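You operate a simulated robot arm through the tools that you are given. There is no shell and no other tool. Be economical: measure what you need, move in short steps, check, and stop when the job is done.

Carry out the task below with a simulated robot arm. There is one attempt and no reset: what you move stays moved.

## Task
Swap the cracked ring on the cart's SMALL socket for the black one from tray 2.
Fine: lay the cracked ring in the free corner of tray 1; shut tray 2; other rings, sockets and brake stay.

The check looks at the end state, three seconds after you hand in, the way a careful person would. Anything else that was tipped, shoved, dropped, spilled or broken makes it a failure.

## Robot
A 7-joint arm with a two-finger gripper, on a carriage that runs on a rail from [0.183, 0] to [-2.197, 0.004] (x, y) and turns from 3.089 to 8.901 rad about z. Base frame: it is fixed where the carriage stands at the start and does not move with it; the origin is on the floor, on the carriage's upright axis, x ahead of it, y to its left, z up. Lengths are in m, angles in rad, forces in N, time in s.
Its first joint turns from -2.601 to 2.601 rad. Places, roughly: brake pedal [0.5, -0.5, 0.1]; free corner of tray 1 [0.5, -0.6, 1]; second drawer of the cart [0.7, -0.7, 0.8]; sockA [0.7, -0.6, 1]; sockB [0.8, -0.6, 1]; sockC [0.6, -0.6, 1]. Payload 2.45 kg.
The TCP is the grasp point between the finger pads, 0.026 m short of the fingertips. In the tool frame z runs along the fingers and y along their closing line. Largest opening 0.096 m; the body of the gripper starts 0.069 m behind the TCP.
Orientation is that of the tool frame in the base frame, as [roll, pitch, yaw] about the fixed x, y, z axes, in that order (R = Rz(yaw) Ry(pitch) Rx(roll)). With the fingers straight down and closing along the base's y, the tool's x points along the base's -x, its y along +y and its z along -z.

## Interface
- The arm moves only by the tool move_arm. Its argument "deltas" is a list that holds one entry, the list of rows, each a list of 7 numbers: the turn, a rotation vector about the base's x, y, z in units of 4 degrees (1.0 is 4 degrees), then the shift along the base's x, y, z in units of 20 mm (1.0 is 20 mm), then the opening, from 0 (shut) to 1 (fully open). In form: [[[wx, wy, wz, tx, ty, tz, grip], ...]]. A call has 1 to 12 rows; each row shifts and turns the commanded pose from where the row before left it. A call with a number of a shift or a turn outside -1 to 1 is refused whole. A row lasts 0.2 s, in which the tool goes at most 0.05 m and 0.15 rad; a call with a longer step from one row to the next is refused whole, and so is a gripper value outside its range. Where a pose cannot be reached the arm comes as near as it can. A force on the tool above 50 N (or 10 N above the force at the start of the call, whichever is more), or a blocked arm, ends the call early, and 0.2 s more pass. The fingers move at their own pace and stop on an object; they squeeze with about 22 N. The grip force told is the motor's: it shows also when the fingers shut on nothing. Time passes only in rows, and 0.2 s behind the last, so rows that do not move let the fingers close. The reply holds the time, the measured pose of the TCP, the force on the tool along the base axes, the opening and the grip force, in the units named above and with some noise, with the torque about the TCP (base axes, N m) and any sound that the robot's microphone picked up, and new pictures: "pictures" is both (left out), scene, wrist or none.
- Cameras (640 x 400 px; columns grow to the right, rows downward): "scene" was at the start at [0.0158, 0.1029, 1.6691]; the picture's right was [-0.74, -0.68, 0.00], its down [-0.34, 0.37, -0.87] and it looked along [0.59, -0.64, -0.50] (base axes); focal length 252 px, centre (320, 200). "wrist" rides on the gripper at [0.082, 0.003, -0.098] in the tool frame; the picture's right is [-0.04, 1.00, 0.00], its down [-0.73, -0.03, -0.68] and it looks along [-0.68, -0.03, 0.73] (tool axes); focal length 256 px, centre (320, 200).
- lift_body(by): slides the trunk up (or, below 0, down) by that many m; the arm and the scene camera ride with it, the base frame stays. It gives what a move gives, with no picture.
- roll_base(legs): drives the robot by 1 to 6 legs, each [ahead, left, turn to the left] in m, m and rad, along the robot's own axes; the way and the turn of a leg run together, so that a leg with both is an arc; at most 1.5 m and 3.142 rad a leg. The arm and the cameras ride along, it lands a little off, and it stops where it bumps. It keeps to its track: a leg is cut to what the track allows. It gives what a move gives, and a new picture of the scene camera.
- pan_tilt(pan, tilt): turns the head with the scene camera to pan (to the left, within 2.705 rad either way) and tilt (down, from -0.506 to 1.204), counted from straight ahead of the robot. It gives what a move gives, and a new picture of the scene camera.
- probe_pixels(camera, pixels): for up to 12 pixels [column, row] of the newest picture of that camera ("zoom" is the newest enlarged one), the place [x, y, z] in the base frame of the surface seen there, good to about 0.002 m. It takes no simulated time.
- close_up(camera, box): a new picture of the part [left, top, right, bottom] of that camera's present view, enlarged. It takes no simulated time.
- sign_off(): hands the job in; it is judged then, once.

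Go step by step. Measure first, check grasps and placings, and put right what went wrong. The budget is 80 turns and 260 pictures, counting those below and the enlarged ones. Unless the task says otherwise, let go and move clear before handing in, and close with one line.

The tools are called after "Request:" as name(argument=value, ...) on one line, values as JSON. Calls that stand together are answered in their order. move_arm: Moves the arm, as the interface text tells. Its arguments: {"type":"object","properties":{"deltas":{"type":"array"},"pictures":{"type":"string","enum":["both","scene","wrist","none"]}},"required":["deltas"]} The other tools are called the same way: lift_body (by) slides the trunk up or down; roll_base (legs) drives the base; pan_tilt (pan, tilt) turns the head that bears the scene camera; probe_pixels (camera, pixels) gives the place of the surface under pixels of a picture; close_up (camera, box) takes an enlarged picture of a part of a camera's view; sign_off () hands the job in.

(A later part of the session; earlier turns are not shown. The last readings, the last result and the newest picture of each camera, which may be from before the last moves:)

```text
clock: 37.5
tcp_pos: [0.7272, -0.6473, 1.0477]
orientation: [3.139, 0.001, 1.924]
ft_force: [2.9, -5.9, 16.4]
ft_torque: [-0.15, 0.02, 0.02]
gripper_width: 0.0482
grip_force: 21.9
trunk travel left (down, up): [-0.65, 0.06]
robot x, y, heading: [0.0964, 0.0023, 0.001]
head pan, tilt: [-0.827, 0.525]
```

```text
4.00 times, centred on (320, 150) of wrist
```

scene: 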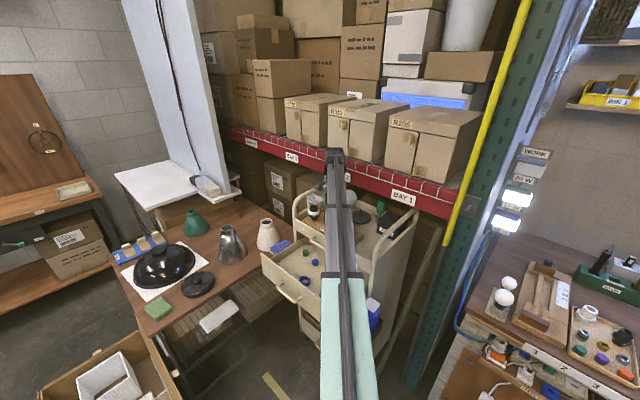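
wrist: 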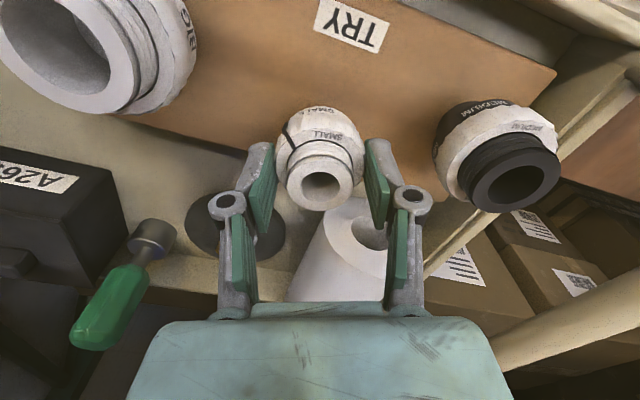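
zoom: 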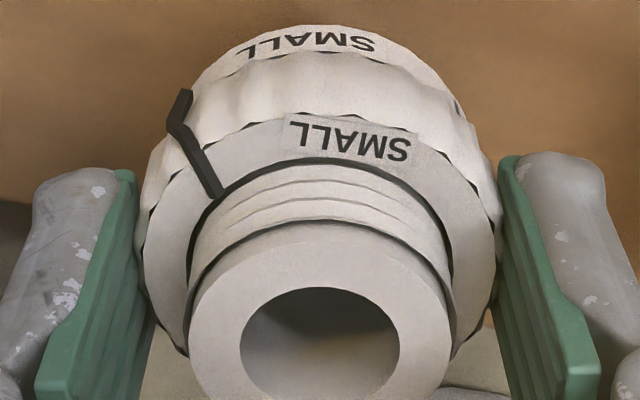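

The ring (crack still at the left finger) turns with the hand while the flange stays. The +16 N z-force says it is rising on the thread. I'll keep unscrewing with a slight upward feed.

Request:
move_arm(deltas=[[[0, 0, 0, 0, 0, 0.03, 0.2], [0, 0, 1, 0, 0, 0.003, 0.2], [0, 0, 1, 0, 0, 0.003, 0.2], [0, 0, 1, 0, 0, 0.003, 0.2], [0, 0, 1, 0, 0, 0.003, 0.2], [0, 0, 1, 0, 0, 0.003, 0.2], [0, 0, 1, 0, 0, 0.003, 0.2], [0, 0, 1, 0, 0, 0.003, 0.2], [0, 0, 1, 0, 0, 0.003, 0.2], [0, 0, 1, 0, 0, 0.003, 0.2], [0, 0, 1, 0, 0, 0.003, 0.2]]], pictures="none")

Request:
move_arm(deltas=[[[0, 0, 1, 0, 0, 0.003, 0.2], [0, 0, 1, 0, 0, 0.003, 0.2], [0, 0, 1, 0, 0, 0.003, 0.2], [0, 0, 1, 0, 0, 0.003, 0.2], [0, 0, 1, 0, 0, 0.003, 0.2], [0, 0, 1, 0, 0, 0.003, 0.2], [0, 0, 1, 0, 0, 0.003, 0.2], [0, 0, 0, 0, 0, 0, 0.2]]], pictures="wrist")

Request:
close_up(camera="wrist", box=[240, 100, 400, 200])

```text
clock: 39.9
tcp_pos: [0.7275, -0.6465, 1.0482]
orientation: [-3.141, -0.001, 2.622]
ft_force: [2.5, 5.0, 1.9]
ft_torque: [0.11, -0.02, 0.03]
gripper_width: 0.0473
grip_force: 21.6
trunk travel left (down, up): [-0.65, 0.06]
robot x, y, heading: [0.1004, 0.0019, 0.002]
head pan, tilt: [-0.827, 0.525]
```

```text
clock: 41.7
tcp_pos: [0.7281, -0.6473, 1.0487]
orientation: [-3.141, -0.001, 3.11]
ft_force: [3.0, 14.7, -3.0]
ft_torque: [0.34, -0.04, 0.0]
gripper_width: 0.0476
grip_force: 21.6
trunk travel left (down, up): [-0.65, 0.06]
robot x, y, heading: [0.0958, -0.0014, 0.002]
head pan, tilt: [-0.827, 0.525]
```

wrist: 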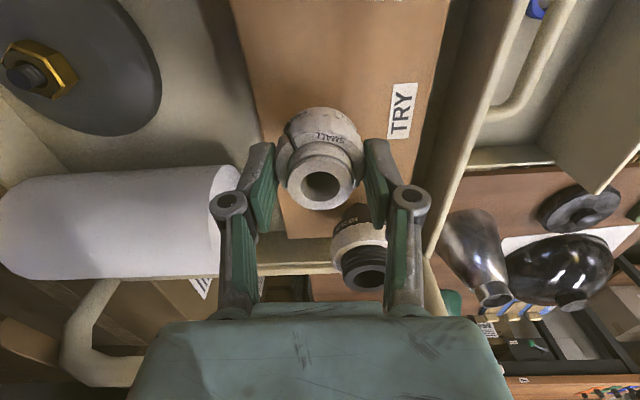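

```text
4.00 times, centred on (320, 150) of wrist
```

zoom: 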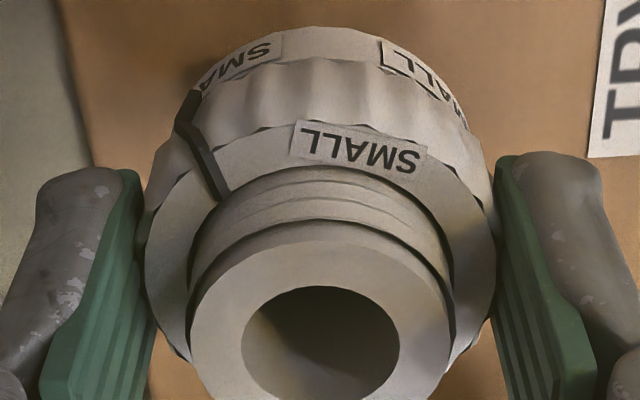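

90° done, with the flange labels shifting relative to the ring. I'll nudge +1 mm in y for the lateral force and turn 48° further.

Request:
move_arm(deltas=[[[0, 0, 0, 0, 0.05, 0, 0.2], [0, 0, 1, 0, 0, 0.003, 0.2], [0, 0, 1, 0, 0, 0.003, 0.2], [0, 0, 1, 0, 0, 0.003, 0.2], [0, 0, 1, 0, 0, 0.003, 0.2], [0, 0, 1, 0, 0, 0.003, 0.2], [0, 0, 1, 0, 0, 0.003, 0.2], [0, 0, 1, 0, 0, 0.003, 0.2], [0, 0, 1, 0, 0, 0.003, 0.2], [0, 0, 1, 0, 0, 0.003, 0.2], [0, 0, 1, 0, 0, 0.003, 0.2]]], pictures="wrist")

Request:
close_up(camera="wrist", box=[240, 100, 400, 200])

Request:
probe_pixels(camera="zoom", pixels=[[320, 150], [350, 145], [260, 180], [320, 250], [410, 180]])

```text
clock: 44.1
tcp_pos: [0.7263, -0.6466, 1.0502]
orientation: [-3.141, -0.002, -2.476]
ft_force: [-1.8, 0.2, 6.0]
ft_torque: [-0.08, 0.09, 0.0]
gripper_width: 0.0461
grip_force: 21.8
trunk travel left (down, up): [-0.65, 0.06]
robot x, y, heading: [0.0991, 0.0011, 0.001]
head pan, tilt: [-0.827, 0.525]
```

wrist: 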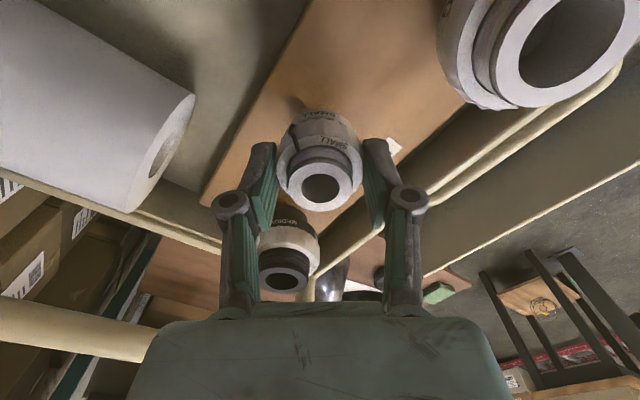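

```text
4.00 times, centred on (320, 150) of wrist
```

zoom: 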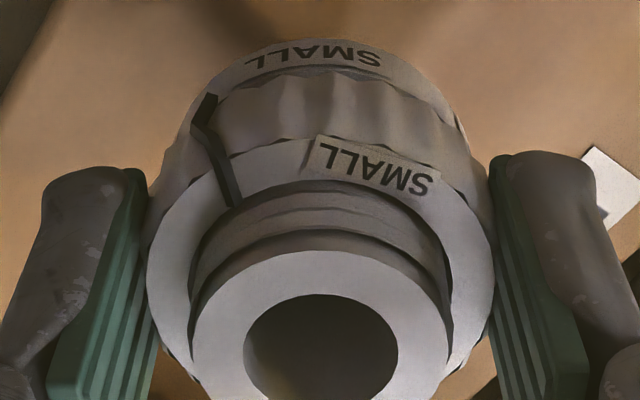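

```text
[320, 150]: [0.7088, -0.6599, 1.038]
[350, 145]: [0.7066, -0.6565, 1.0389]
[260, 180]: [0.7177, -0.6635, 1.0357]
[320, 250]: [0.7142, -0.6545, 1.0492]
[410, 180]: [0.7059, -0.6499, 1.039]
```

The ring has climbed a few mm (top ≈1.038), so it unscrews counter-clockwise. I'll release, lift clear, turn back clockwise 176°, and regrip.

Request:
move_arm(deltas=[[[0, 0, 0, 0, 0, 0, 0.7], [0, 0, 0, 0, 0, 0, 0.7], [0, 0, 0, 0, 0, 1, 0.7], [0, 0, 0, 0, 0, 1, 0.7], [0, 0, -1, 0, 0, 0, 0.7], [0, 0, -1, 0, 0, 0, 0.7], [0, 0, -1, 0, 0, 0, 0.7], [0, 0, -1, 0, 0, 0, 0.7], [0, 0, -1, 0, 0, 0, 0.7], [0, 0, -1, 0, 0, 0, 0.7], [0, 0, -1, 0, 0, 0, 0.7], [0, 0, -1, 0, 0, 0, 0.7]]], pictures="none")

Request:
move_arm(deltas=[[[0, 0, -1, 0, 0, 0, 0.7], [0, 0, -1, 0, 0, 0, 0.7], [0, 0, -1, 0, 0, 0, 0.7], [0, 0, -1, 0, 0, 0, 0.7], [0, 0, -1, 0, 0, 0, 0.7], [0, 0, -1, 0, 0, 0, 0.7], [0, 0, -1, 0, 0, 0, 0.7], [0, 0, -1, 0, 0, 0, 0.7], [0, 0, -1, 0, 0, 0, 0.7], [0, 0, -1, 0, 0, 0, 0.7], [0, 0, -1, 0, 0, 0, 0.7], [0, 0, -1, 0, 0, 0, 0.7]]], pictures="none")

Request:
move_arm(deltas=[[[0, 0, -1, 0, 0, 0, 0.7], [0, 0, -1, 0, 0, 0, 0.7], [0, 0, -1, 0, 0, 0, 0.7], [0, 0, -1, 0, 0, 0, 0.7], [0, 0, -1, 0, 0, 0, 0.7], [0, 0, -1, 0, 0, 0, 0.7], [0, 0, -1, 0, 0, 0, 0.7], [0, 0, -1, 0, 0, 0, 0.7], [0, 0, -1, 0, 0, 0, 0.7], [0, 0, -1, 0, 0, 0, 0.7], [0, 0, -1, 0, 0, 0, 0.7], [0, 0, -1, 0, 0, 0, 0.7]]], pictures="none")

Request:
move_arm(deltas=[[[0, 0, -1, 0, 0, 0, 0.7], [0, 0, -1, 0, 0, 0, 0.7], [0, 0, -1, 0, 0, 0, 0.7], [0, 0, -1, 0, 0, 0, 0.7], [0, 0, -1, 0, 0, 0, 0.7], [0, 0, -1, 0, 0, 0, 0.7], [0, 0, -1, 0, 0, 0, 0.7], [0, 0, -1, 0, 0, 0, 0.7], [0, 0, -1, 0, 0, 0, 0.7], [0, 0, -1, 0, 0, 0, 0.7], [0, 0, -1, 0, 0, 0, 0.7], [0, 0, -1, 0, 0, 0, 0.7]]], pictures="wrist")

```text
clock: 46.7
tcp_pos: [0.7272, -0.646, 1.0905]
orientation: [3.141, 0.001, -3.038]
ft_force: [0.1, -0.5, -0.5]
ft_torque: [0.0, 0.03, 0.0]
gripper_width: 0.0674
grip_force: 0.1
trunk travel left (down, up): [-0.65, 0.06]
robot x, y, heading: [0.0964, 0.0012, 0.006]
head pan, tilt: [-0.827, 0.525]
```

```text
clock: 49.3
tcp_pos: [0.7273, -0.6467, 1.0907]
orientation: [3.141, 0.0, 2.407]
ft_force: [-0.6, 0.1, -0.3]
ft_torque: [0.02, -0.01, -0.05]
gripper_width: 0.0671
grip_force: 0.1
trunk travel left (down, up): [-0.65, 0.06]
robot x, y, heading: [0.0973, 0.0031, 0.006]
head pan, tilt: [-0.827, 0.525]
```

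```text
clock: 51.9
tcp_pos: [0.7266, -0.6465, 1.091]
orientation: [-3.141, 0.002, 1.572]
ft_force: [-0.3, 0.2, -0.4]
ft_torque: [-0.01, 0.01, 0.0]
gripper_width: 0.0672
grip_force: 0.0
trunk travel left (down, up): [-0.65, 0.06]
robot x, y, heading: [0.093, 0.0003, 0.005]
head pan, tilt: [-0.827, 0.525]
```

```text
clock: 54.5
tcp_pos: [0.7289, -0.6472, 1.0915]
orientation: [3.141, -0.001, 0.734]
ft_force: [0.8, 0.8, 0.6]
ft_torque: [0.03, -0.01, 0.0]
gripper_width: 0.0672
grip_force: 0.0
trunk travel left (down, up): [-0.65, 0.06]
robot x, y, heading: [0.0973, -0.0008, 0.003]
head pan, tilt: [-0.827, 0.525]
```

wrist: 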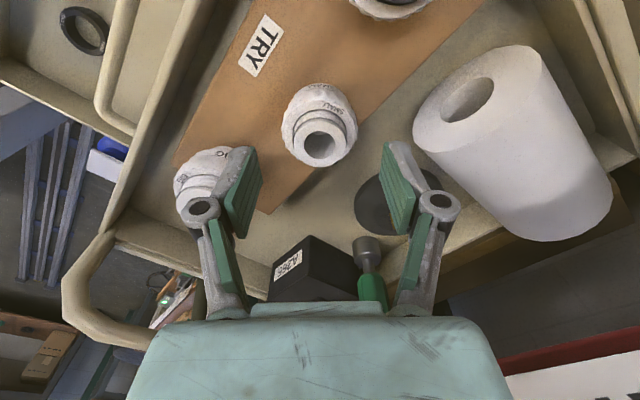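

The full turn-back works. I'll regrip and turn 176° counter-clockwise with the same feed.

Request:
move_arm(deltas=[[[0, 0, 0, 0, 0, -1, 0.7], [0, 0, 0, 0, 0, -0.95, 0.7], [0, 0, 0, 0, 0, 0, 0.2], [0, 0, 0, 0, 0, 0, 0.2], [0, 0, 0.5, 0, 0, 0.003, 0.2], [0, 0, 1, 0, 0, 0.003, 0.2], [0, 0, 1, 0, 0, 0.003, 0.2], [0, 0, 1, 0, 0, 0.003, 0.2], [0, 0, 1, 0, 0, 0.003, 0.2], [0, 0, 1, 0, 0, 0.003, 0.2], [0, 0, 1, 0, 0, 0.003, 0.2], [0, 0, 1, 0, 0, 0.003, 0.2]]], pictures="none")

Request:
move_arm(deltas=[[[0, 0, 1, 0, 0, 0.003, 0.2], [0, 0, 1, 0, 0, 0.003, 0.2], [0, 0, 1, 0, 0, 0.003, 0.2], [0, 0, 1, 0, 0, 0.003, 0.2], [0, 0, 1, 0, 0, 0.003, 0.2], [0, 0, 1, 0, 0, 0.003, 0.2], [0, 0, 1, 0, 0, 0.003, 0.2], [0, 0, 1, 0, 0, 0.003, 0.2], [0, 0, 1, 0, 0, 0.003, 0.2], [0, 0, 1, 0, 0, 0.003, 0.2], [0, 0, 1, 0, 0, 0.003, 0.2], [0, 0, 1, 0, 0, 0.003, 0.2]]], pictures="wrist")

Request:
close_up(camera="wrist", box=[240, 100, 400, 200])

```text
clock: 57.1
tcp_pos: [0.7272, -0.647, 1.0525]
orientation: [3.139, 0.003, 1.258]
ft_force: [3.1, -3.8, 14.7]
ft_torque: [-0.1, -0.09, 0.02]
gripper_width: 0.046
grip_force: 22.4
trunk travel left (down, up): [-0.65, 0.06]
robot x, y, heading: [0.0985, -0.0013, -0.003]
head pan, tilt: [-0.827, 0.525]
```

```text
clock: 59.7
tcp_pos: [0.7272, -0.6459, 1.0552]
orientation: [-3.141, 0.001, 2.098]
ft_force: [6.7, -6.2, 17.8]
ft_torque: [-0.11, -0.22, -0.04]
gripper_width: 0.0458
grip_force: 21.8
trunk travel left (down, up): [-0.65, 0.06]
robot x, y, heading: [0.0959, 0.0004, -0.0]
head pan, tilt: [-0.827, 0.525]
```

wrist: 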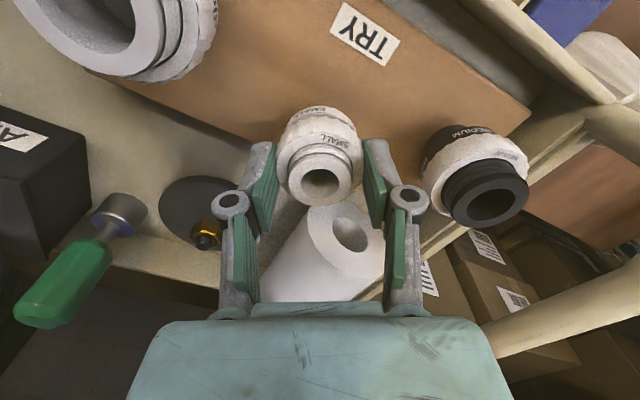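

```text
4.00 times, centred on (320, 150) of wrist
```

zoom: 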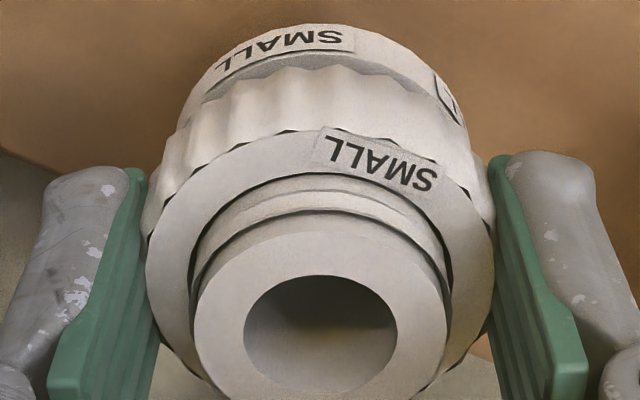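

The ring keeps climbing, and the z-force of 18 N says my feed is too slow. I'll check its height, then continue with a faster feed.

Request:
probe_pixels(camera="zoom", pixels=[[320, 180], [250, 170], [410, 200], [300, 260], [280, 70], [180, 250], [450, 220]])

Request:
move_arm(deltas=[[[0, 0, 0, 0, 0, 0.06, 0.2], [0, 0, 1, 0, 0, 0.006, 0.2], [0, 0, 1, 0, 0, 0.006, 0.2], [0, 0, 1, 0, 0, 0.006, 0.2], [0, 0, 1, 0, 0, 0.006, 0.2], [0, 0, 1, 0, 0, 0.006, 0.2], [0, 0, 1, 0, 0, 0.006, 0.2], [0, 0, 1, 0, 0, 0.006, 0.2], [0, 0, 1, 0, 0, 0.006, 0.2], [0, 0, 1, 0, 0, 0.006, 0.2], [0, 0, 1, 0, 0, 0.006, 0.2]]], pictures="none")

Request:
move_arm(deltas=[[[0, 0, 1, 0, 0, 0.006, 0.2], [0, 0, 1, 0, 0, 0.006, 0.2], [0, 0, 1, 0, 0, 0.006, 0.2], [0, 0, 1, 0, 0, 0.006, 0.2], [0, 0, 1, 0, 0, 0.006, 0.2], [0, 0, 1, 0, 0, 0.006, 0.2], [0, 0, 1, 0, 0, 0.006, 0.2], [0, 0, 1, 0, 0, 0.006, 0.2], [0, 0, 1, 0, 0, 0.006, 0.2], [0, 0, 1, 0, 0, 0.006, 0.2], [0, 0, 1, 0, 0, 0.006, 0.2], [0, 0, 1, 0, 0, 0.006, 0.2]]], pictures="wrist")

Request:
close_up(camera="wrist", box=[240, 100, 400, 200])

Request:
probe_pixels(camera="zoom", pixels=[[320, 180], [250, 170], [410, 200], [300, 260], [280, 70], [180, 250], [450, 220]])

```text
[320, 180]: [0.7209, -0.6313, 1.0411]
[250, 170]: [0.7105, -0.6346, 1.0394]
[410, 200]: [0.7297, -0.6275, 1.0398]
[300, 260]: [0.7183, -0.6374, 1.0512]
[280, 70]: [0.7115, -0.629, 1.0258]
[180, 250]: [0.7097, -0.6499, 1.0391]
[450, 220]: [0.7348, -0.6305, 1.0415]
```

```text
clock: 62.1
tcp_pos: [0.727, -0.6461, 1.0538]
orientation: [3.14, -0.001, 2.794]
ft_force: [0.5, -1.2, -0.3]
ft_torque: [0.0, -0.01, 0.0]
gripper_width: 0.0456
grip_force: 21.6
trunk travel left (down, up): [-0.65, 0.06]
robot x, y, heading: [0.0966, -0.0029, -0.001]
head pan, tilt: [-0.827, 0.525]
```

```text
clock: 64.7
tcp_pos: [0.7275, -0.6472, 1.0564]
orientation: [3.141, 0.001, -2.649]
ft_force: [-0.1, 0.4, -0.6]
ft_torque: [0.0, 0.02, 0.0]
gripper_width: 0.0457
grip_force: 21.8
trunk travel left (down, up): [-0.65, 0.06]
robot x, y, heading: [0.0978, -0.0048, 0.003]
head pan, tilt: [-0.827, 0.525]
```

wrist: 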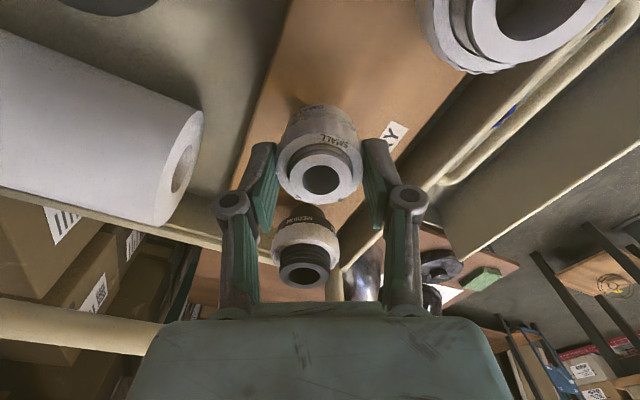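

```text
4.00 times, centred on (320, 150) of wrist
```

zoom: 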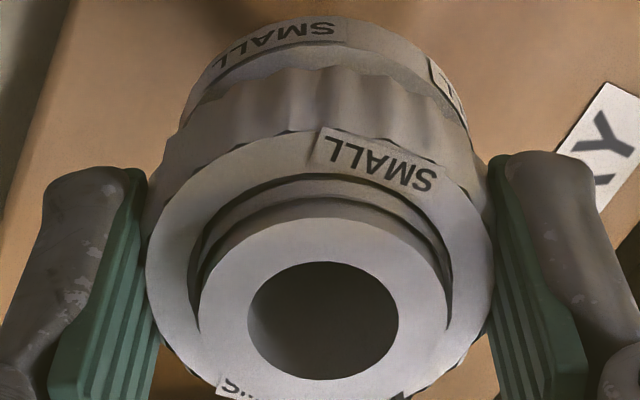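

```text
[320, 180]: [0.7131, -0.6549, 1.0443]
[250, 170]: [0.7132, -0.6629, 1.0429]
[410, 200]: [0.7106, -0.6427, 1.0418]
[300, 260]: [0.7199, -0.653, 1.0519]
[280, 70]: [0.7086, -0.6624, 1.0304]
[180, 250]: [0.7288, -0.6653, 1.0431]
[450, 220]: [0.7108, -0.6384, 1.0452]
```

Forces and torques dropped to zero after roughly one turn, so the ring seems free. I'll test with a careful lift.

Request:
move_arm(deltas=[[[0, 0, 0, 0, 0, 0.1, 0.2], [0, 0, 0, 0, 0, 0.1, 0.2], [0, 0, 0, 0, 0, 0.1, 0.2]]], pictures="wrist")

Request:
close_up(camera="wrist", box=[240, 100, 400, 200])

```text
clock: 65.5
tcp_pos: [0.7271, -0.6464, 1.063]
orientation: [3.142, 0.0, -2.65]
ft_force: [-0.4, -0.6, -0.6]
ft_torque: [-0.01, -0.03, 0.01]
gripper_width: 0.0459
grip_force: 22.6
trunk travel left (down, up): [-0.65, 0.06]
robot x, y, heading: [0.0968, 0.0009, 0.001]
head pan, tilt: [-0.827, 0.525]
```

wrist: 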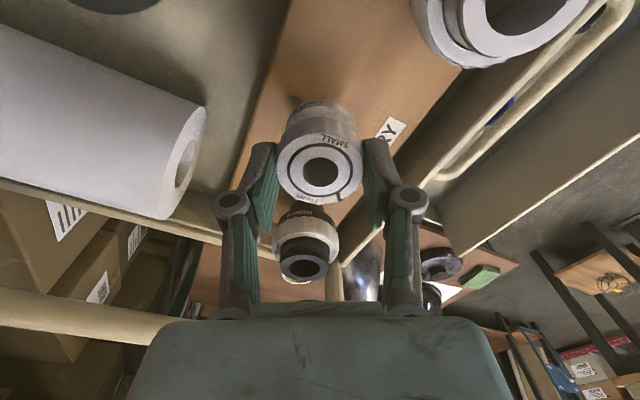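

```text
4.00 times, centred on (320, 150) of wrist
```

zoom: 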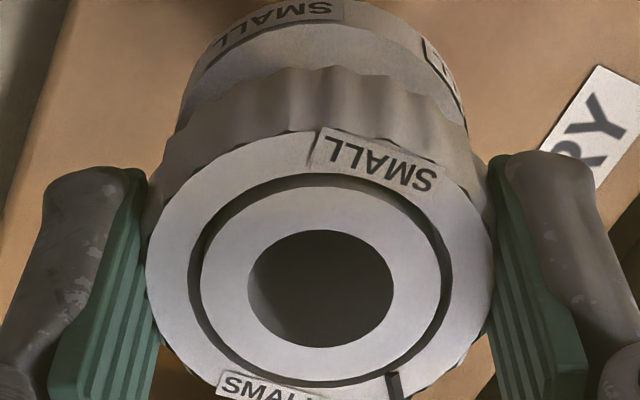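

The ring is off the socket. I'll lift it well clear and measure the free corner of tray 1 and the side tube.

Request:
move_arm(deltas=[[[0, 0, 0, 0, 0, 0.5, 0.2], [0, 0, 0, 0, 0, 1, 0.2], [0, 0, 0, 0, 0, 1, 0.2], [0, 0, 0, 0, 0, 1, 0.2], [0, 0, -1, 0, 0.2, 1, 0.2], [0, 0, -1, 0, 0.2, 1, 0.2], [0, 0, -1, 0, 0.2, 1, 0.2], [0, 0, -1, 0, 0.2, 0.5, 0.2], [0, 0, -1, 0, 0.2, 0, 0.2], [0, 0, -1, 0, 0.2, 0, 0.2], [0, 0, -1, 0, 0.2, 0, 0.2], [0, 0, -1, 0, 0.2, 0, 0.2]]], pictures="scene")

Request:
close_up(camera="scene", box=[280, 160, 440, 260])

```text
clock: 68.1
tcp_pos: [0.7272, -0.6144, 1.2034]
orientation: [3.142, 0.001, 3.073]
ft_force: [-0.1, -0.3, 0.1]
ft_torque: [0.02, -0.02, 0.0]
gripper_width: 0.0455
grip_force: 21.6
trunk travel left (down, up): [-0.65, 0.06]
robot x, y, heading: [0.1031, -0.001, 0.002]
head pan, tilt: [-0.827, 0.525]
```

scene: 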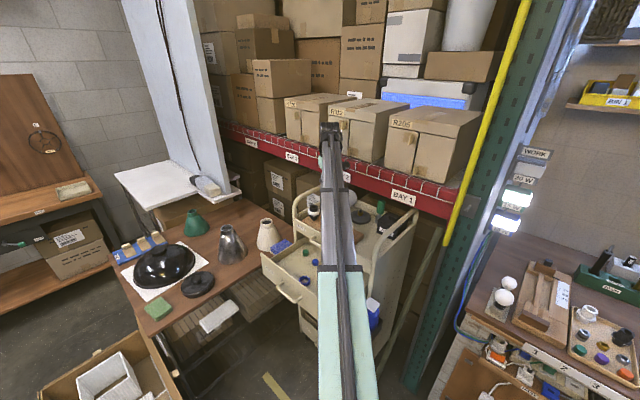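

```text
4.00 times, centred on (360, 210) of scene
```

zoom: 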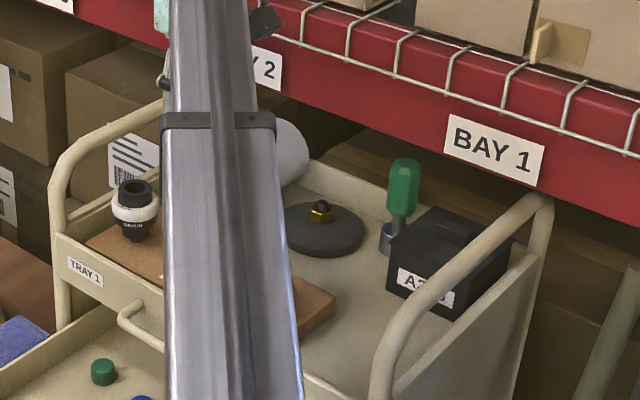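

Request:
probe_pixels(camera="zoom", pixels=[[376, 370], [390, 330], [420, 295], [480, 245], [545, 205], [335, 318], [355, 370], [395, 285], [440, 325], [435, 270], [335, 300], [300, 275]])

```text
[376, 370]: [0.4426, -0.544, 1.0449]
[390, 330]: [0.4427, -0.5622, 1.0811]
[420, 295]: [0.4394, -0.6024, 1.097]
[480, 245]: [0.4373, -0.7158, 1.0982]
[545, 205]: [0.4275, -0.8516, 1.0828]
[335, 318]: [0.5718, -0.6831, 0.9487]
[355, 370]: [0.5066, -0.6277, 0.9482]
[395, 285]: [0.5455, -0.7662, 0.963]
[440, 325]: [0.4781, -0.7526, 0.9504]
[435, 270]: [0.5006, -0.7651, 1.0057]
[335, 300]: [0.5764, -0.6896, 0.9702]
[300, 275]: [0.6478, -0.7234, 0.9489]
```

The tube is at x≈0.44 up to z 1.10, the board edge at x≈0.545, and the tray floor at z 0.949. I'll set the ring down at (0.503,-0.615) with yaw ≈30° so both the camera and the hand clear the tube and the BIG socket. First I'll turn and travel high.

Request:
move_arm(deltas=[[[0, 0, -1, 0, 0, 0, 0.2], [0, 0, -1, 0, 0, 0, 0.2], [0, 0, -1, 0, 0, 0, 0.2], [0, 0, -1, 0, 0, 0, 0.2], [0, 0, -1, 0, 0, 0, 0.2], [0, 0, -1, 0, 0, 0, 0.2], [0, 0, -1, 0, 0, 0, 0.2], [0, 0, -1, 0, 0, 0, 0.2], [0, 0, -1, 0, 0, 0, 0.2], [0, 0, -1, 0, 0, 0, 0.2], [0, 0, -1, 0, 0, 0, 0.2], [0, 0, -1, 0, 0, 0, 0.2]]], pictures="none")

Request:
move_arm(deltas=[[[0, 0, -1, -0.9, 0, 0, 0.2], [0, 0, -1, -0.9, 0, 0, 0.2], [0, 0, -1, -0.9, 0, 0, 0.2], [0, 0, -1, -0.9, 0, 0, 0.2], [0, 0, -1, -0.9, 0, 0, 0.2], [0, 0, -1, -0.9, 0, 0, 0.2], [0, 0, -1, -0.9, 0, 0, 0.2], [0, 0, -1, -0.9, 0, 0, 0.2], [0, 0, -1, -0.9, 0, 0, 0.2], [0, 0, -1, -0.9, 0, 0, 0.2], [0, 0, -1, -0.9, 0, 0, 0.2], [0, 0, -1, -0.9, 0, 0, 0.2]]], pictures="none")

Request:
move_arm(deltas=[[[0, 0, -1, -0.4, 0, 0, 0.2], [0, 0, -1, 0, 0, 0, 0.2], [0, 0, -1, 0, 0, 0, 0.2], [0, 0, -1, 0, 0, 0, 0.2], [0, 0, -1, 0, 0, 0, 0.2], [0, 0, -1, 0, 0, 0, 0.2], [0, 0, -1, 0, 0, 0, 0.2], [0, 0, -1, 0, 0, 0, 0.2], [0, 0, -1, 0, 0, 0, 0.2], [0, 0, -1, 0, 0, 0, 0.2], [0, 0, -1, 0, 0, 0, 0.2], [0, 0, -1, 0, 0, 0, 0.2]]], pictures="both")

Request:
close_up(camera="wrist", box=[240, 80, 400, 180])

```text
clock: 70.7
tcp_pos: [0.7267, -0.6151, 1.2029]
orientation: [-3.141, 0.0, 2.234]
ft_force: [0.2, -0.1, 0.0]
ft_torque: [0.04, 0.0, -0.03]
gripper_width: 0.0459
grip_force: 22.2
trunk travel left (down, up): [-0.65, 0.06]
robot x, y, heading: [0.0976, -0.0002, -0.003]
head pan, tilt: [-0.827, 0.525]
```

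```text
clock: 73.3
tcp_pos: [0.5106, -0.6144, 1.2043]
orientation: [-3.141, 0.0, 1.396]
ft_force: [0.4, -0.3, -0.3]
ft_torque: [0.01, -0.01, 0.01]
gripper_width: 0.0458
grip_force: 21.7
trunk travel left (down, up): [-0.65, 0.06]
robot x, y, heading: [0.1003, -0.0019, 0.007]
head pan, tilt: [-0.827, 0.525]
```

```text
clock: 75.9
tcp_pos: [0.5023, -0.6139, 1.2025]
orientation: [3.141, -0.001, 0.558]
ft_force: [0.3, -0.6, 0.0]
ft_torque: [-0.01, 0.02, -0.03]
gripper_width: 0.0458
grip_force: 22.1
trunk travel left (down, up): [-0.65, 0.06]
robot x, y, heading: [0.099, -0.0014, 0.003]
head pan, tilt: [-0.827, 0.525]
```

scene: 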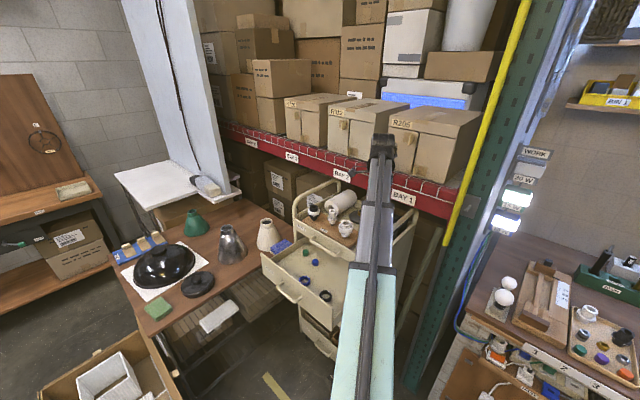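
wrist: 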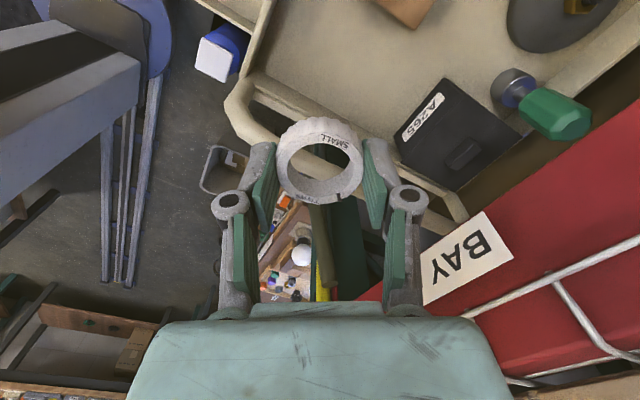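

```text
4.00 times, centred on (320, 130) of wrist
```

zoom: 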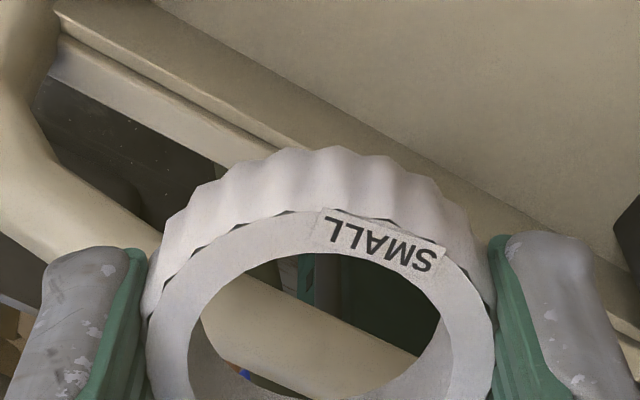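

The ring is held well, and the descent column is clear of box A265 and the tube. I'll go down to about 20 mm above the tray, then ease down until contact.

Request:
move_arm(deltas=[[[0, 0, 0, 0, 0, -1, 0.2], [0, 0, 0, 0, 0, -1, 0.2], [0, 0, 0, 0, 0, -1, 0.2], [0, 0, 0, 0, 0, -1, 0.2], [0, 0, 0, 0, 0, -1, 0.2], [0, 0, 0, 0, 0, -1, 0.2], [0, 0, 0, 0, 0, -1, 0.2], [0, 0, 0, 0, 0, -1, 0.2], [0, 0, 0, 0, 0, -1, 0.2], [0, 0, 0, 0, 0, -1, 0.2]]], pictures="both")

Request:
close_up(camera="scene", box=[310, 170, 438, 250])

```text
clock: 78.1
tcp_pos: [0.5046, -0.6124, 1.0029]
orientation: [3.142, -0.001, 0.561]
ft_force: [0.1, 0.2, -1.0]
ft_torque: [0.0, 0.01, 0.0]
gripper_width: 0.0456
grip_force: 21.4
trunk travel left (down, up): [-0.65, 0.06]
robot x, y, heading: [0.101, 0.0012, 0.003]
head pan, tilt: [-0.827, 0.525]
```

scene: 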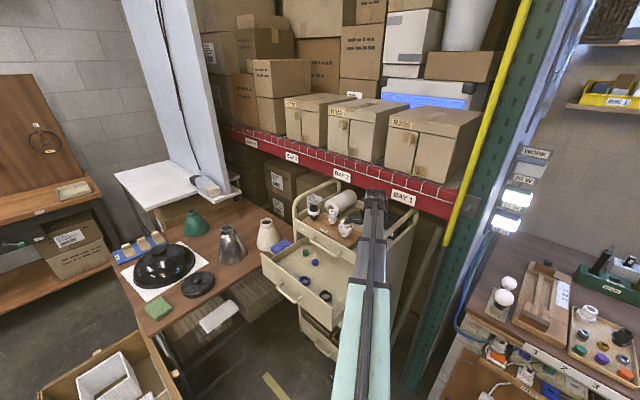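
wrist: 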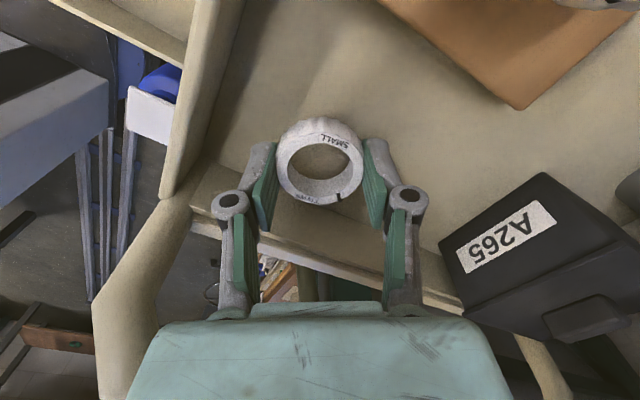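

```text
5.00 times, centred on (374, 210) of scene
```

zoom: 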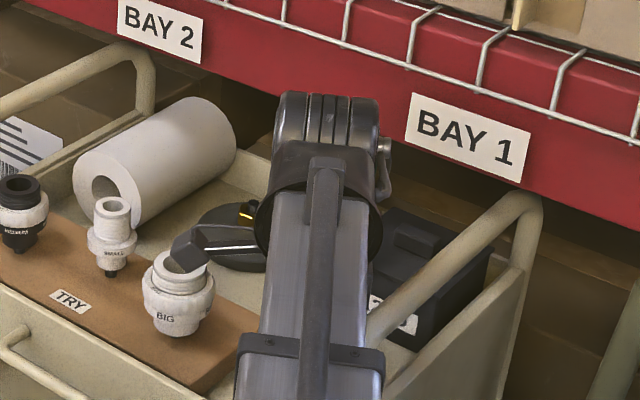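

A dark housing, probably the wrist camera at zoom (195,245), is near the BIG socket. I'll measure its clearance before lowering.

Request:
probe_pixels(camera="zoom", pixels=[[185, 245], [185, 262], [205, 262], [205, 240], [230, 262], [245, 235], [180, 235], [200, 270], [150, 285], [190, 280]])

Request:
close_up(camera="scene", box=[330, 200, 362, 220])

```text
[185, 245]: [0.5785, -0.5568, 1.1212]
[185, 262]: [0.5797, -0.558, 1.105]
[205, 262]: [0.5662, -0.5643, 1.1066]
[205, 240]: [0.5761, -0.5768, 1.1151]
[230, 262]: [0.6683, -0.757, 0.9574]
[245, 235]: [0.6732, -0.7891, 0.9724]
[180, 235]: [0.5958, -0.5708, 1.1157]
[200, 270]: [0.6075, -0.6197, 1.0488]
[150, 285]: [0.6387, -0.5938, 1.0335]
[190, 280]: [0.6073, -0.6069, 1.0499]
```

```text
16.00 times, centred on (346, 210) of scene
```

zoom: 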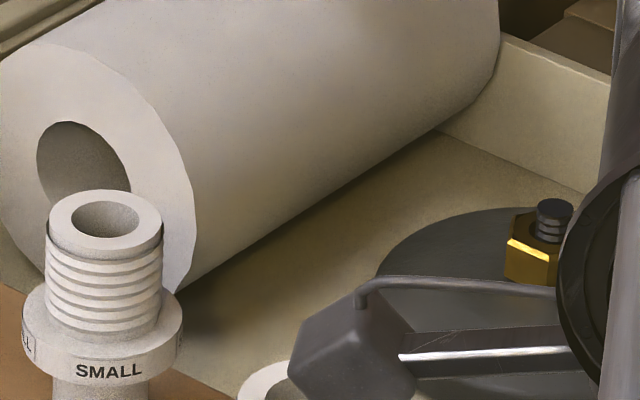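

The camera housing's lowest point is ≈1.10, and after 24 mm more it still clears BIG's 1.05 by about 25 mm. I'll lower gently to contact.

Request:
move_arm(deltas=[[[0, 0, 0, 0, 0, -0.4, 0.2], [0, 0, 0, 0, 0, -0.4, 0.2], [0, 0, 0, 0, 0, -0.2, 0.2], [0, 0, 0, 0, 0, -0.1, 0.2], [0, 0, 0, 0, 0, -0.05, 0.2]]], pictures="wrist")

Request:
close_up(camera="wrist", box=[240, 80, 400, 180])

```text
clock: 79.3
tcp_pos: [0.5022, -0.6143, 0.9802]
orientation: [3.141, 0.0, 0.561]
ft_force: [0.5, -0.6, -0.2]
ft_torque: [0.02, 0.02, -0.01]
gripper_width: 0.0457
grip_force: 22.2
trunk travel left (down, up): [-0.65, 0.06]
robot x, y, heading: [0.0974, -0.0024, 0.003]
head pan, tilt: [-0.827, 0.525]
```

wrist: 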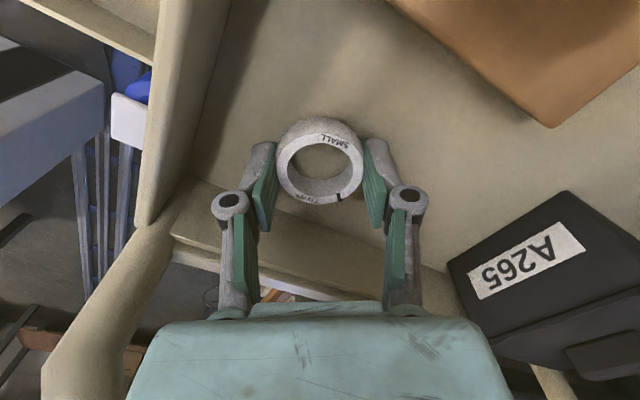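

```text
4.00 times, centred on (320, 130) of wrist
```

zoom: 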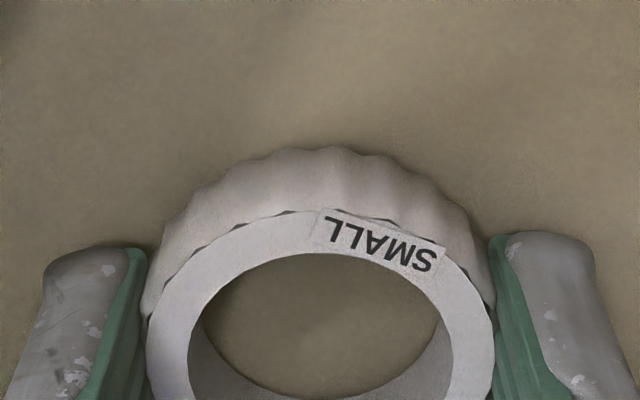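

No contact yet. I'll check the ring's top height, then creep lower.

Request:
probe_pixels(camera="zoom", pixels=[[270, 240], [400, 240], [320, 130], [320, 165], [320, 185], [330, 145]])

Request:
move_arm(deltas=[[[0, 0, 0, 0, 0, -0.05, 0.2], [0, 0, 0, 0, 0, -0.05, 0.2], [0, 0, 0, 0, 0, 0, 0.2]]], pictures="none")

```text
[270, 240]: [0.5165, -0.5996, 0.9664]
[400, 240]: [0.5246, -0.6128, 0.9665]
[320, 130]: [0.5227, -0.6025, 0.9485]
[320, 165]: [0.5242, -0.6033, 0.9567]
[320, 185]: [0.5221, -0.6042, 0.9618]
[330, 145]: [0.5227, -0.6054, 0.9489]
```

```text
clock: 80.1
tcp_pos: [0.5031, -0.6149, 0.9785]
orientation: [-3.141, 0.0, 0.56]
ft_force: [0.5, -0.7, 4.4]
ft_torque: [0.05, -0.05, -0.01]
gripper_width: 0.0455
grip_force: 21.8
trunk travel left (down, up): [-0.65, 0.06]
robot x, y, heading: [0.102, -0.0026, 0.004]
head pan, tilt: [-0.827, 0.525]
```

Contact at about 4 N: the ring rests on the tray. I'll open, lift straight up, and look.

Request:
move_arm(deltas=[[[0, 0, 0, 0, 0, 0, 0.65], [0, 0, 0, 0, 0, 0, 0.65], [0, 0, 0, 0, 0, 0.5, 0.65], [0, 0, 0, 0, 0, 1, 0.65], [0, 0, 0, 0, 0, 1, 0.65], [0, 0, 0, 0, 0, 1, 0.65], [0, 0, 0, 0, 0, 1, 0.65], [0, 0, 0, 0, 0, 1, 0.65], [0, 0, 0, 0, 0, 1, 0.65], [0, 0, 0, 0, 0, 1, 0.65], [0, 0, 0, 0, 0, 1, 0.65], [0, 0, 0, 0, 0, 1, 0.65]]], pictures="both")

Request:
close_up(camera="scene", box=[280, 260, 344, 310])

Request:
probe_pixels(camera="zoom", pixels=[[210, 250], [270, 260], [240, 280], [230, 210], [450, 340], [450, 300], [410, 370], [500, 380]])

```text
clock: 82.7
tcp_pos: [0.5049, -0.6148, 1.1675]
orientation: [3.141, 0.001, 0.56]
ft_force: [-0.2, 0.3, 0.3]
ft_torque: [-0.01, -0.01, -0.03]
gripper_width: 0.0622
grip_force: 0.1
trunk travel left (down, up): [-0.65, 0.06]
robot x, y, heading: [0.0994, -0.0014, -0.002]
head pan, tilt: [-0.827, 0.525]
```

scene: 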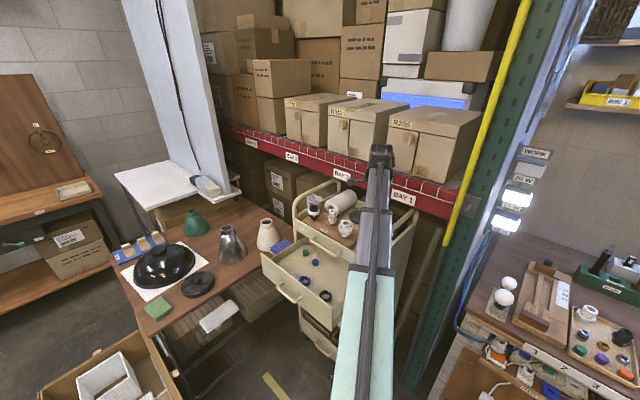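
wrist: 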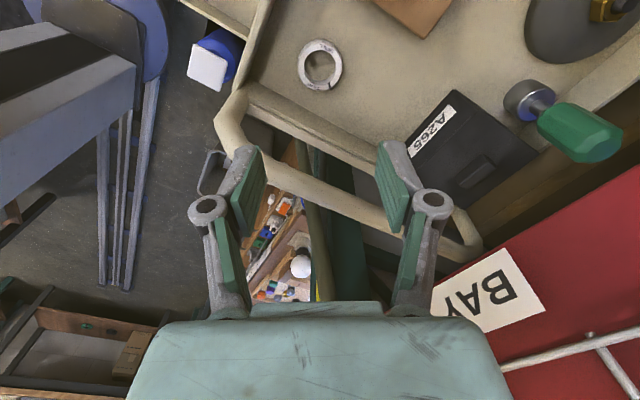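

```text
8.00 times, centred on (312, 285) of scene
```

zoom: 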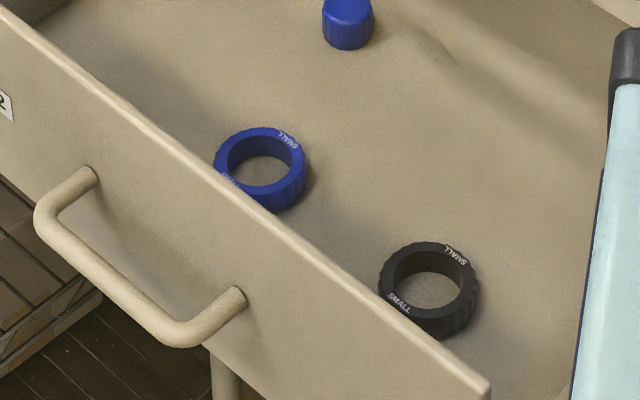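

```text
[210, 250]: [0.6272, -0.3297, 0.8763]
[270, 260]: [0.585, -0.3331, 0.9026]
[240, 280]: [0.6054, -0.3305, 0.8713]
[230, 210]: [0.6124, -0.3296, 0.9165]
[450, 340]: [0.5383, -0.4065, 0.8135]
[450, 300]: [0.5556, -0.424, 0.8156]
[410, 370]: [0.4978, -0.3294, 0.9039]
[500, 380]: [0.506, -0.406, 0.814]
```

The cracked ring lies flat in the corner of tray 1 (wrist px (320,64)). Now I'll measure the black SMALL ring in tray 2.

Request:
probe_pixels(camera="zoom", pixels=[[385, 280], [470, 290], [425, 247], [400, 305], [425, 285], [440, 325], [472, 310], [300, 175], [295, 155], [395, 265], [455, 255], [445, 302]])

Request:
probe_pixels(camera="wrist", pixels=[[303, 65], [337, 65], [320, 45], [320, 84], [345, 30]])

```text
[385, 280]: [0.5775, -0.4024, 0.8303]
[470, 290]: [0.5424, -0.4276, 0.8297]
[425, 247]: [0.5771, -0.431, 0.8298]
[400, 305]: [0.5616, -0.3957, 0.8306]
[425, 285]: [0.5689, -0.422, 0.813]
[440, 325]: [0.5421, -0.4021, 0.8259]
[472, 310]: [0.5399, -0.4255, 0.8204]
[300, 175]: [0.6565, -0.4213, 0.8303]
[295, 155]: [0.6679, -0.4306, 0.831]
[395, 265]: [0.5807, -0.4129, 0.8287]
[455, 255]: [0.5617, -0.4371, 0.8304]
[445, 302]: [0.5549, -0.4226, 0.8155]
```

```text
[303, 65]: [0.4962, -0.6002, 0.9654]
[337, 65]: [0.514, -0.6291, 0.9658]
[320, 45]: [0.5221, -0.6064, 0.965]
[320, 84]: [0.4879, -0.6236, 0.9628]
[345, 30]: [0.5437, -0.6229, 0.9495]
```

The black ring is centred at (0.561,-0.4155), z 0.813–0.830. I'll move over it while turning to yaw ≈2.36, which keeps the camera clear of the cart.

Request:
move_arm(deltas=[[[0, 0, 1, 0.2, 1, 0, 0.7], [0, 0, 1, 0.2, 1, 0, 0.7], [0, 0, 1, 0.2, 1, 0, 0.7], [0, 0, 1, 0.2, 1, 0, 0.7], [0, 0, 1, 0.2, 1, 0, 0.7], [0, 0, 1, 0.2, 1, 0, 0.7], [0, 0, 1, 0.2, 1, 0, 0.7], [0, 0, 1, 0.2, 1, 0, 0.7], [0, 0, 1, 0.2, 1, 0, 0.7], [0, 0, 1, 0.2, 0.97, 0, 0.7], [0, 0, 1, 0.2, 0, 0, 0.7], [0, 0, 1, 0.2, 0, 0, 0.7]]], pictures="none")

Request:
move_arm(deltas=[[[0, 0, 1, 0.2, 0, -0.5, 0.7], [0, 0, 1, 0.2, 0, -0.5, 0.7], [0, 0, 1, 0, 0, -0.5, 0.7], [0, 0, 1, 0, 0, -0.5, 0.7], [0, 0, 1, 0, 0, -0.5, 0.7], [0, 0, 1, 0, 0, -0.5, 0.7], [0, 0, 1, 0, 0, -0.5, 0.7], [0, 0, 1, 0, 0, -0.5, 0.7], [0, 0, 1, 0, 0, -0.5, 0.7], [0, 0, 1, 0, 0, -0.5, 0.7], [0, 0, 1, 0, 0, -0.5, 0.7], [0, 0, 1, 0, 0, -0.5, 0.7]]], pictures="both")

```text
clock: 85.3
tcp_pos: [0.5513, -0.4146, 1.1673]
orientation: [-3.14, 0.0, 1.401]
ft_force: [-0.1, -0.4, -0.2]
ft_torque: [-0.04, -0.02, 0.0]
gripper_width: 0.0671
grip_force: 0.0
trunk travel left (down, up): [-0.65, 0.06]
robot x, y, heading: [0.0984, -0.0021, 0.002]
head pan, tilt: [-0.827, 0.525]
```

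```text
clock: 87.9
tcp_pos: [0.5588, -0.4144, 1.047]
orientation: [-3.141, -0.002, 2.238]
ft_force: [-0.3, -0.1, -0.9]
ft_torque: [0.0, 0.01, 0.01]
gripper_width: 0.067
grip_force: 0.1
trunk travel left (down, up): [-0.65, 0.06]
robot x, y, heading: [0.0927, -0.0035, 0.001]
head pan, tilt: [-0.827, 0.525]
```

scene: 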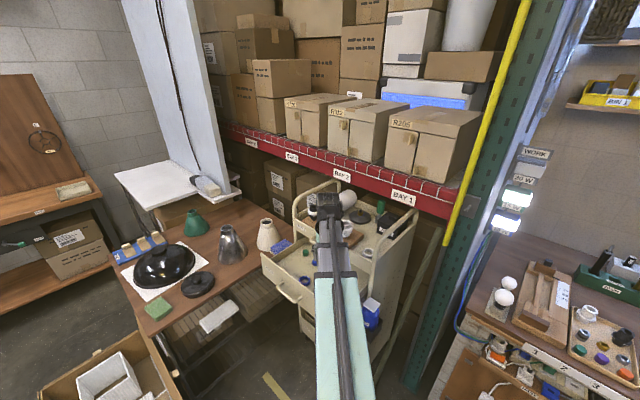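
wrist: 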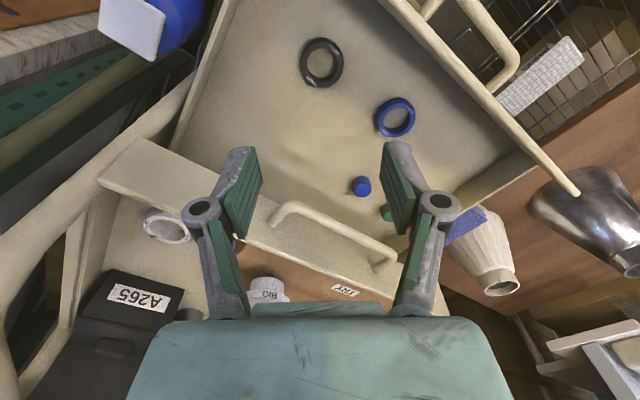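

The black ring is at wrist px (321,62). I'll refine its centre from here.

Request:
close_up(camera="wrist", box=[281, 37, 361, 87])

Request:
probe_pixels(camera="zoom", pixels=[[180, 180], [470, 180], [320, 30], [330, 340], [200, 100], [440, 270], [225, 290], [420, 80], [320, 170]])

```text
8.00 times, centred on (321, 62) of wrist
```

zoom: 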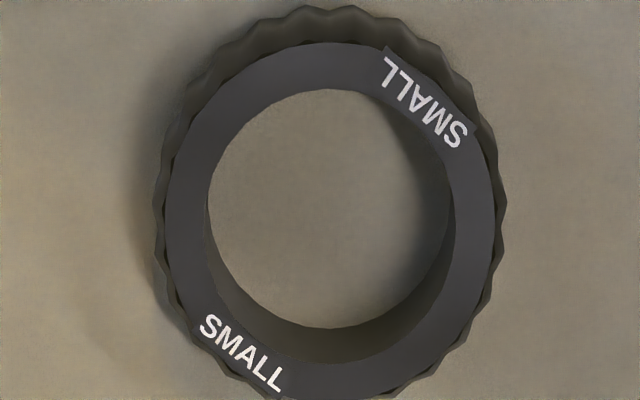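

```text
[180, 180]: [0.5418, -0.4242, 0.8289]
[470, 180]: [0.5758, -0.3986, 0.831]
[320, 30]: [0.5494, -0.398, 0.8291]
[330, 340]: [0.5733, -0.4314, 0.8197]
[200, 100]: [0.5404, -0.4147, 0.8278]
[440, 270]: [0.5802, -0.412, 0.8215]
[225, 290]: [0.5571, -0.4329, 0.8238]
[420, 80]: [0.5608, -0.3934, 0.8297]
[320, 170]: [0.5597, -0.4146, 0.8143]
```

The centre is ≈(0.5612,-0.4147), so I only need +2 mm in x. I'll descend to z 0.843 and close on it.

Request:
move_arm(deltas=[[[0, 0, 0, 0.12, 0, -1, 0.7], [0, 0, 0, 0, 0, -1, 0.7], [0, 0, 0, 0, 0, -1, 0.7], [0, 0, 0, 0, 0, -1, 0.7], [0, 0, 0, 0, 0, -1, 0.7], [0, 0, 0, 0, 0, -1, 0.7], [0, 0, 0, 0, 0, -1, 0.7], [0, 0, 0, 0, 0, -1, 0.7], [0, 0, 0, 0, 0, -1, 0.7], [0, 0, 0, 0, 0, -0.6, 0.7], [0, 0, 0, 0, 0, -0.4, 0.7], [0, 0, 0, 0, 0, -0.2, 0.7]]], pictures="wrist")

```text
clock: 90.5
tcp_pos: [0.5615, -0.4155, 0.8453]
orientation: [-3.142, -0.002, 2.237]
ft_force: [0.1, 0.5, 0.3]
ft_torque: [0.04, -0.01, 0.01]
gripper_width: 0.067
grip_force: 0.1
trunk travel left (down, up): [-0.65, 0.06]
robot x, y, heading: [0.096, -0.0018, 0.002]
head pan, tilt: [-0.827, 0.525]
```

wrist: 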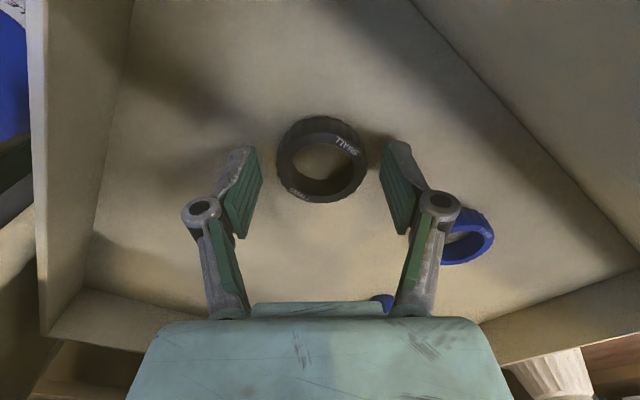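

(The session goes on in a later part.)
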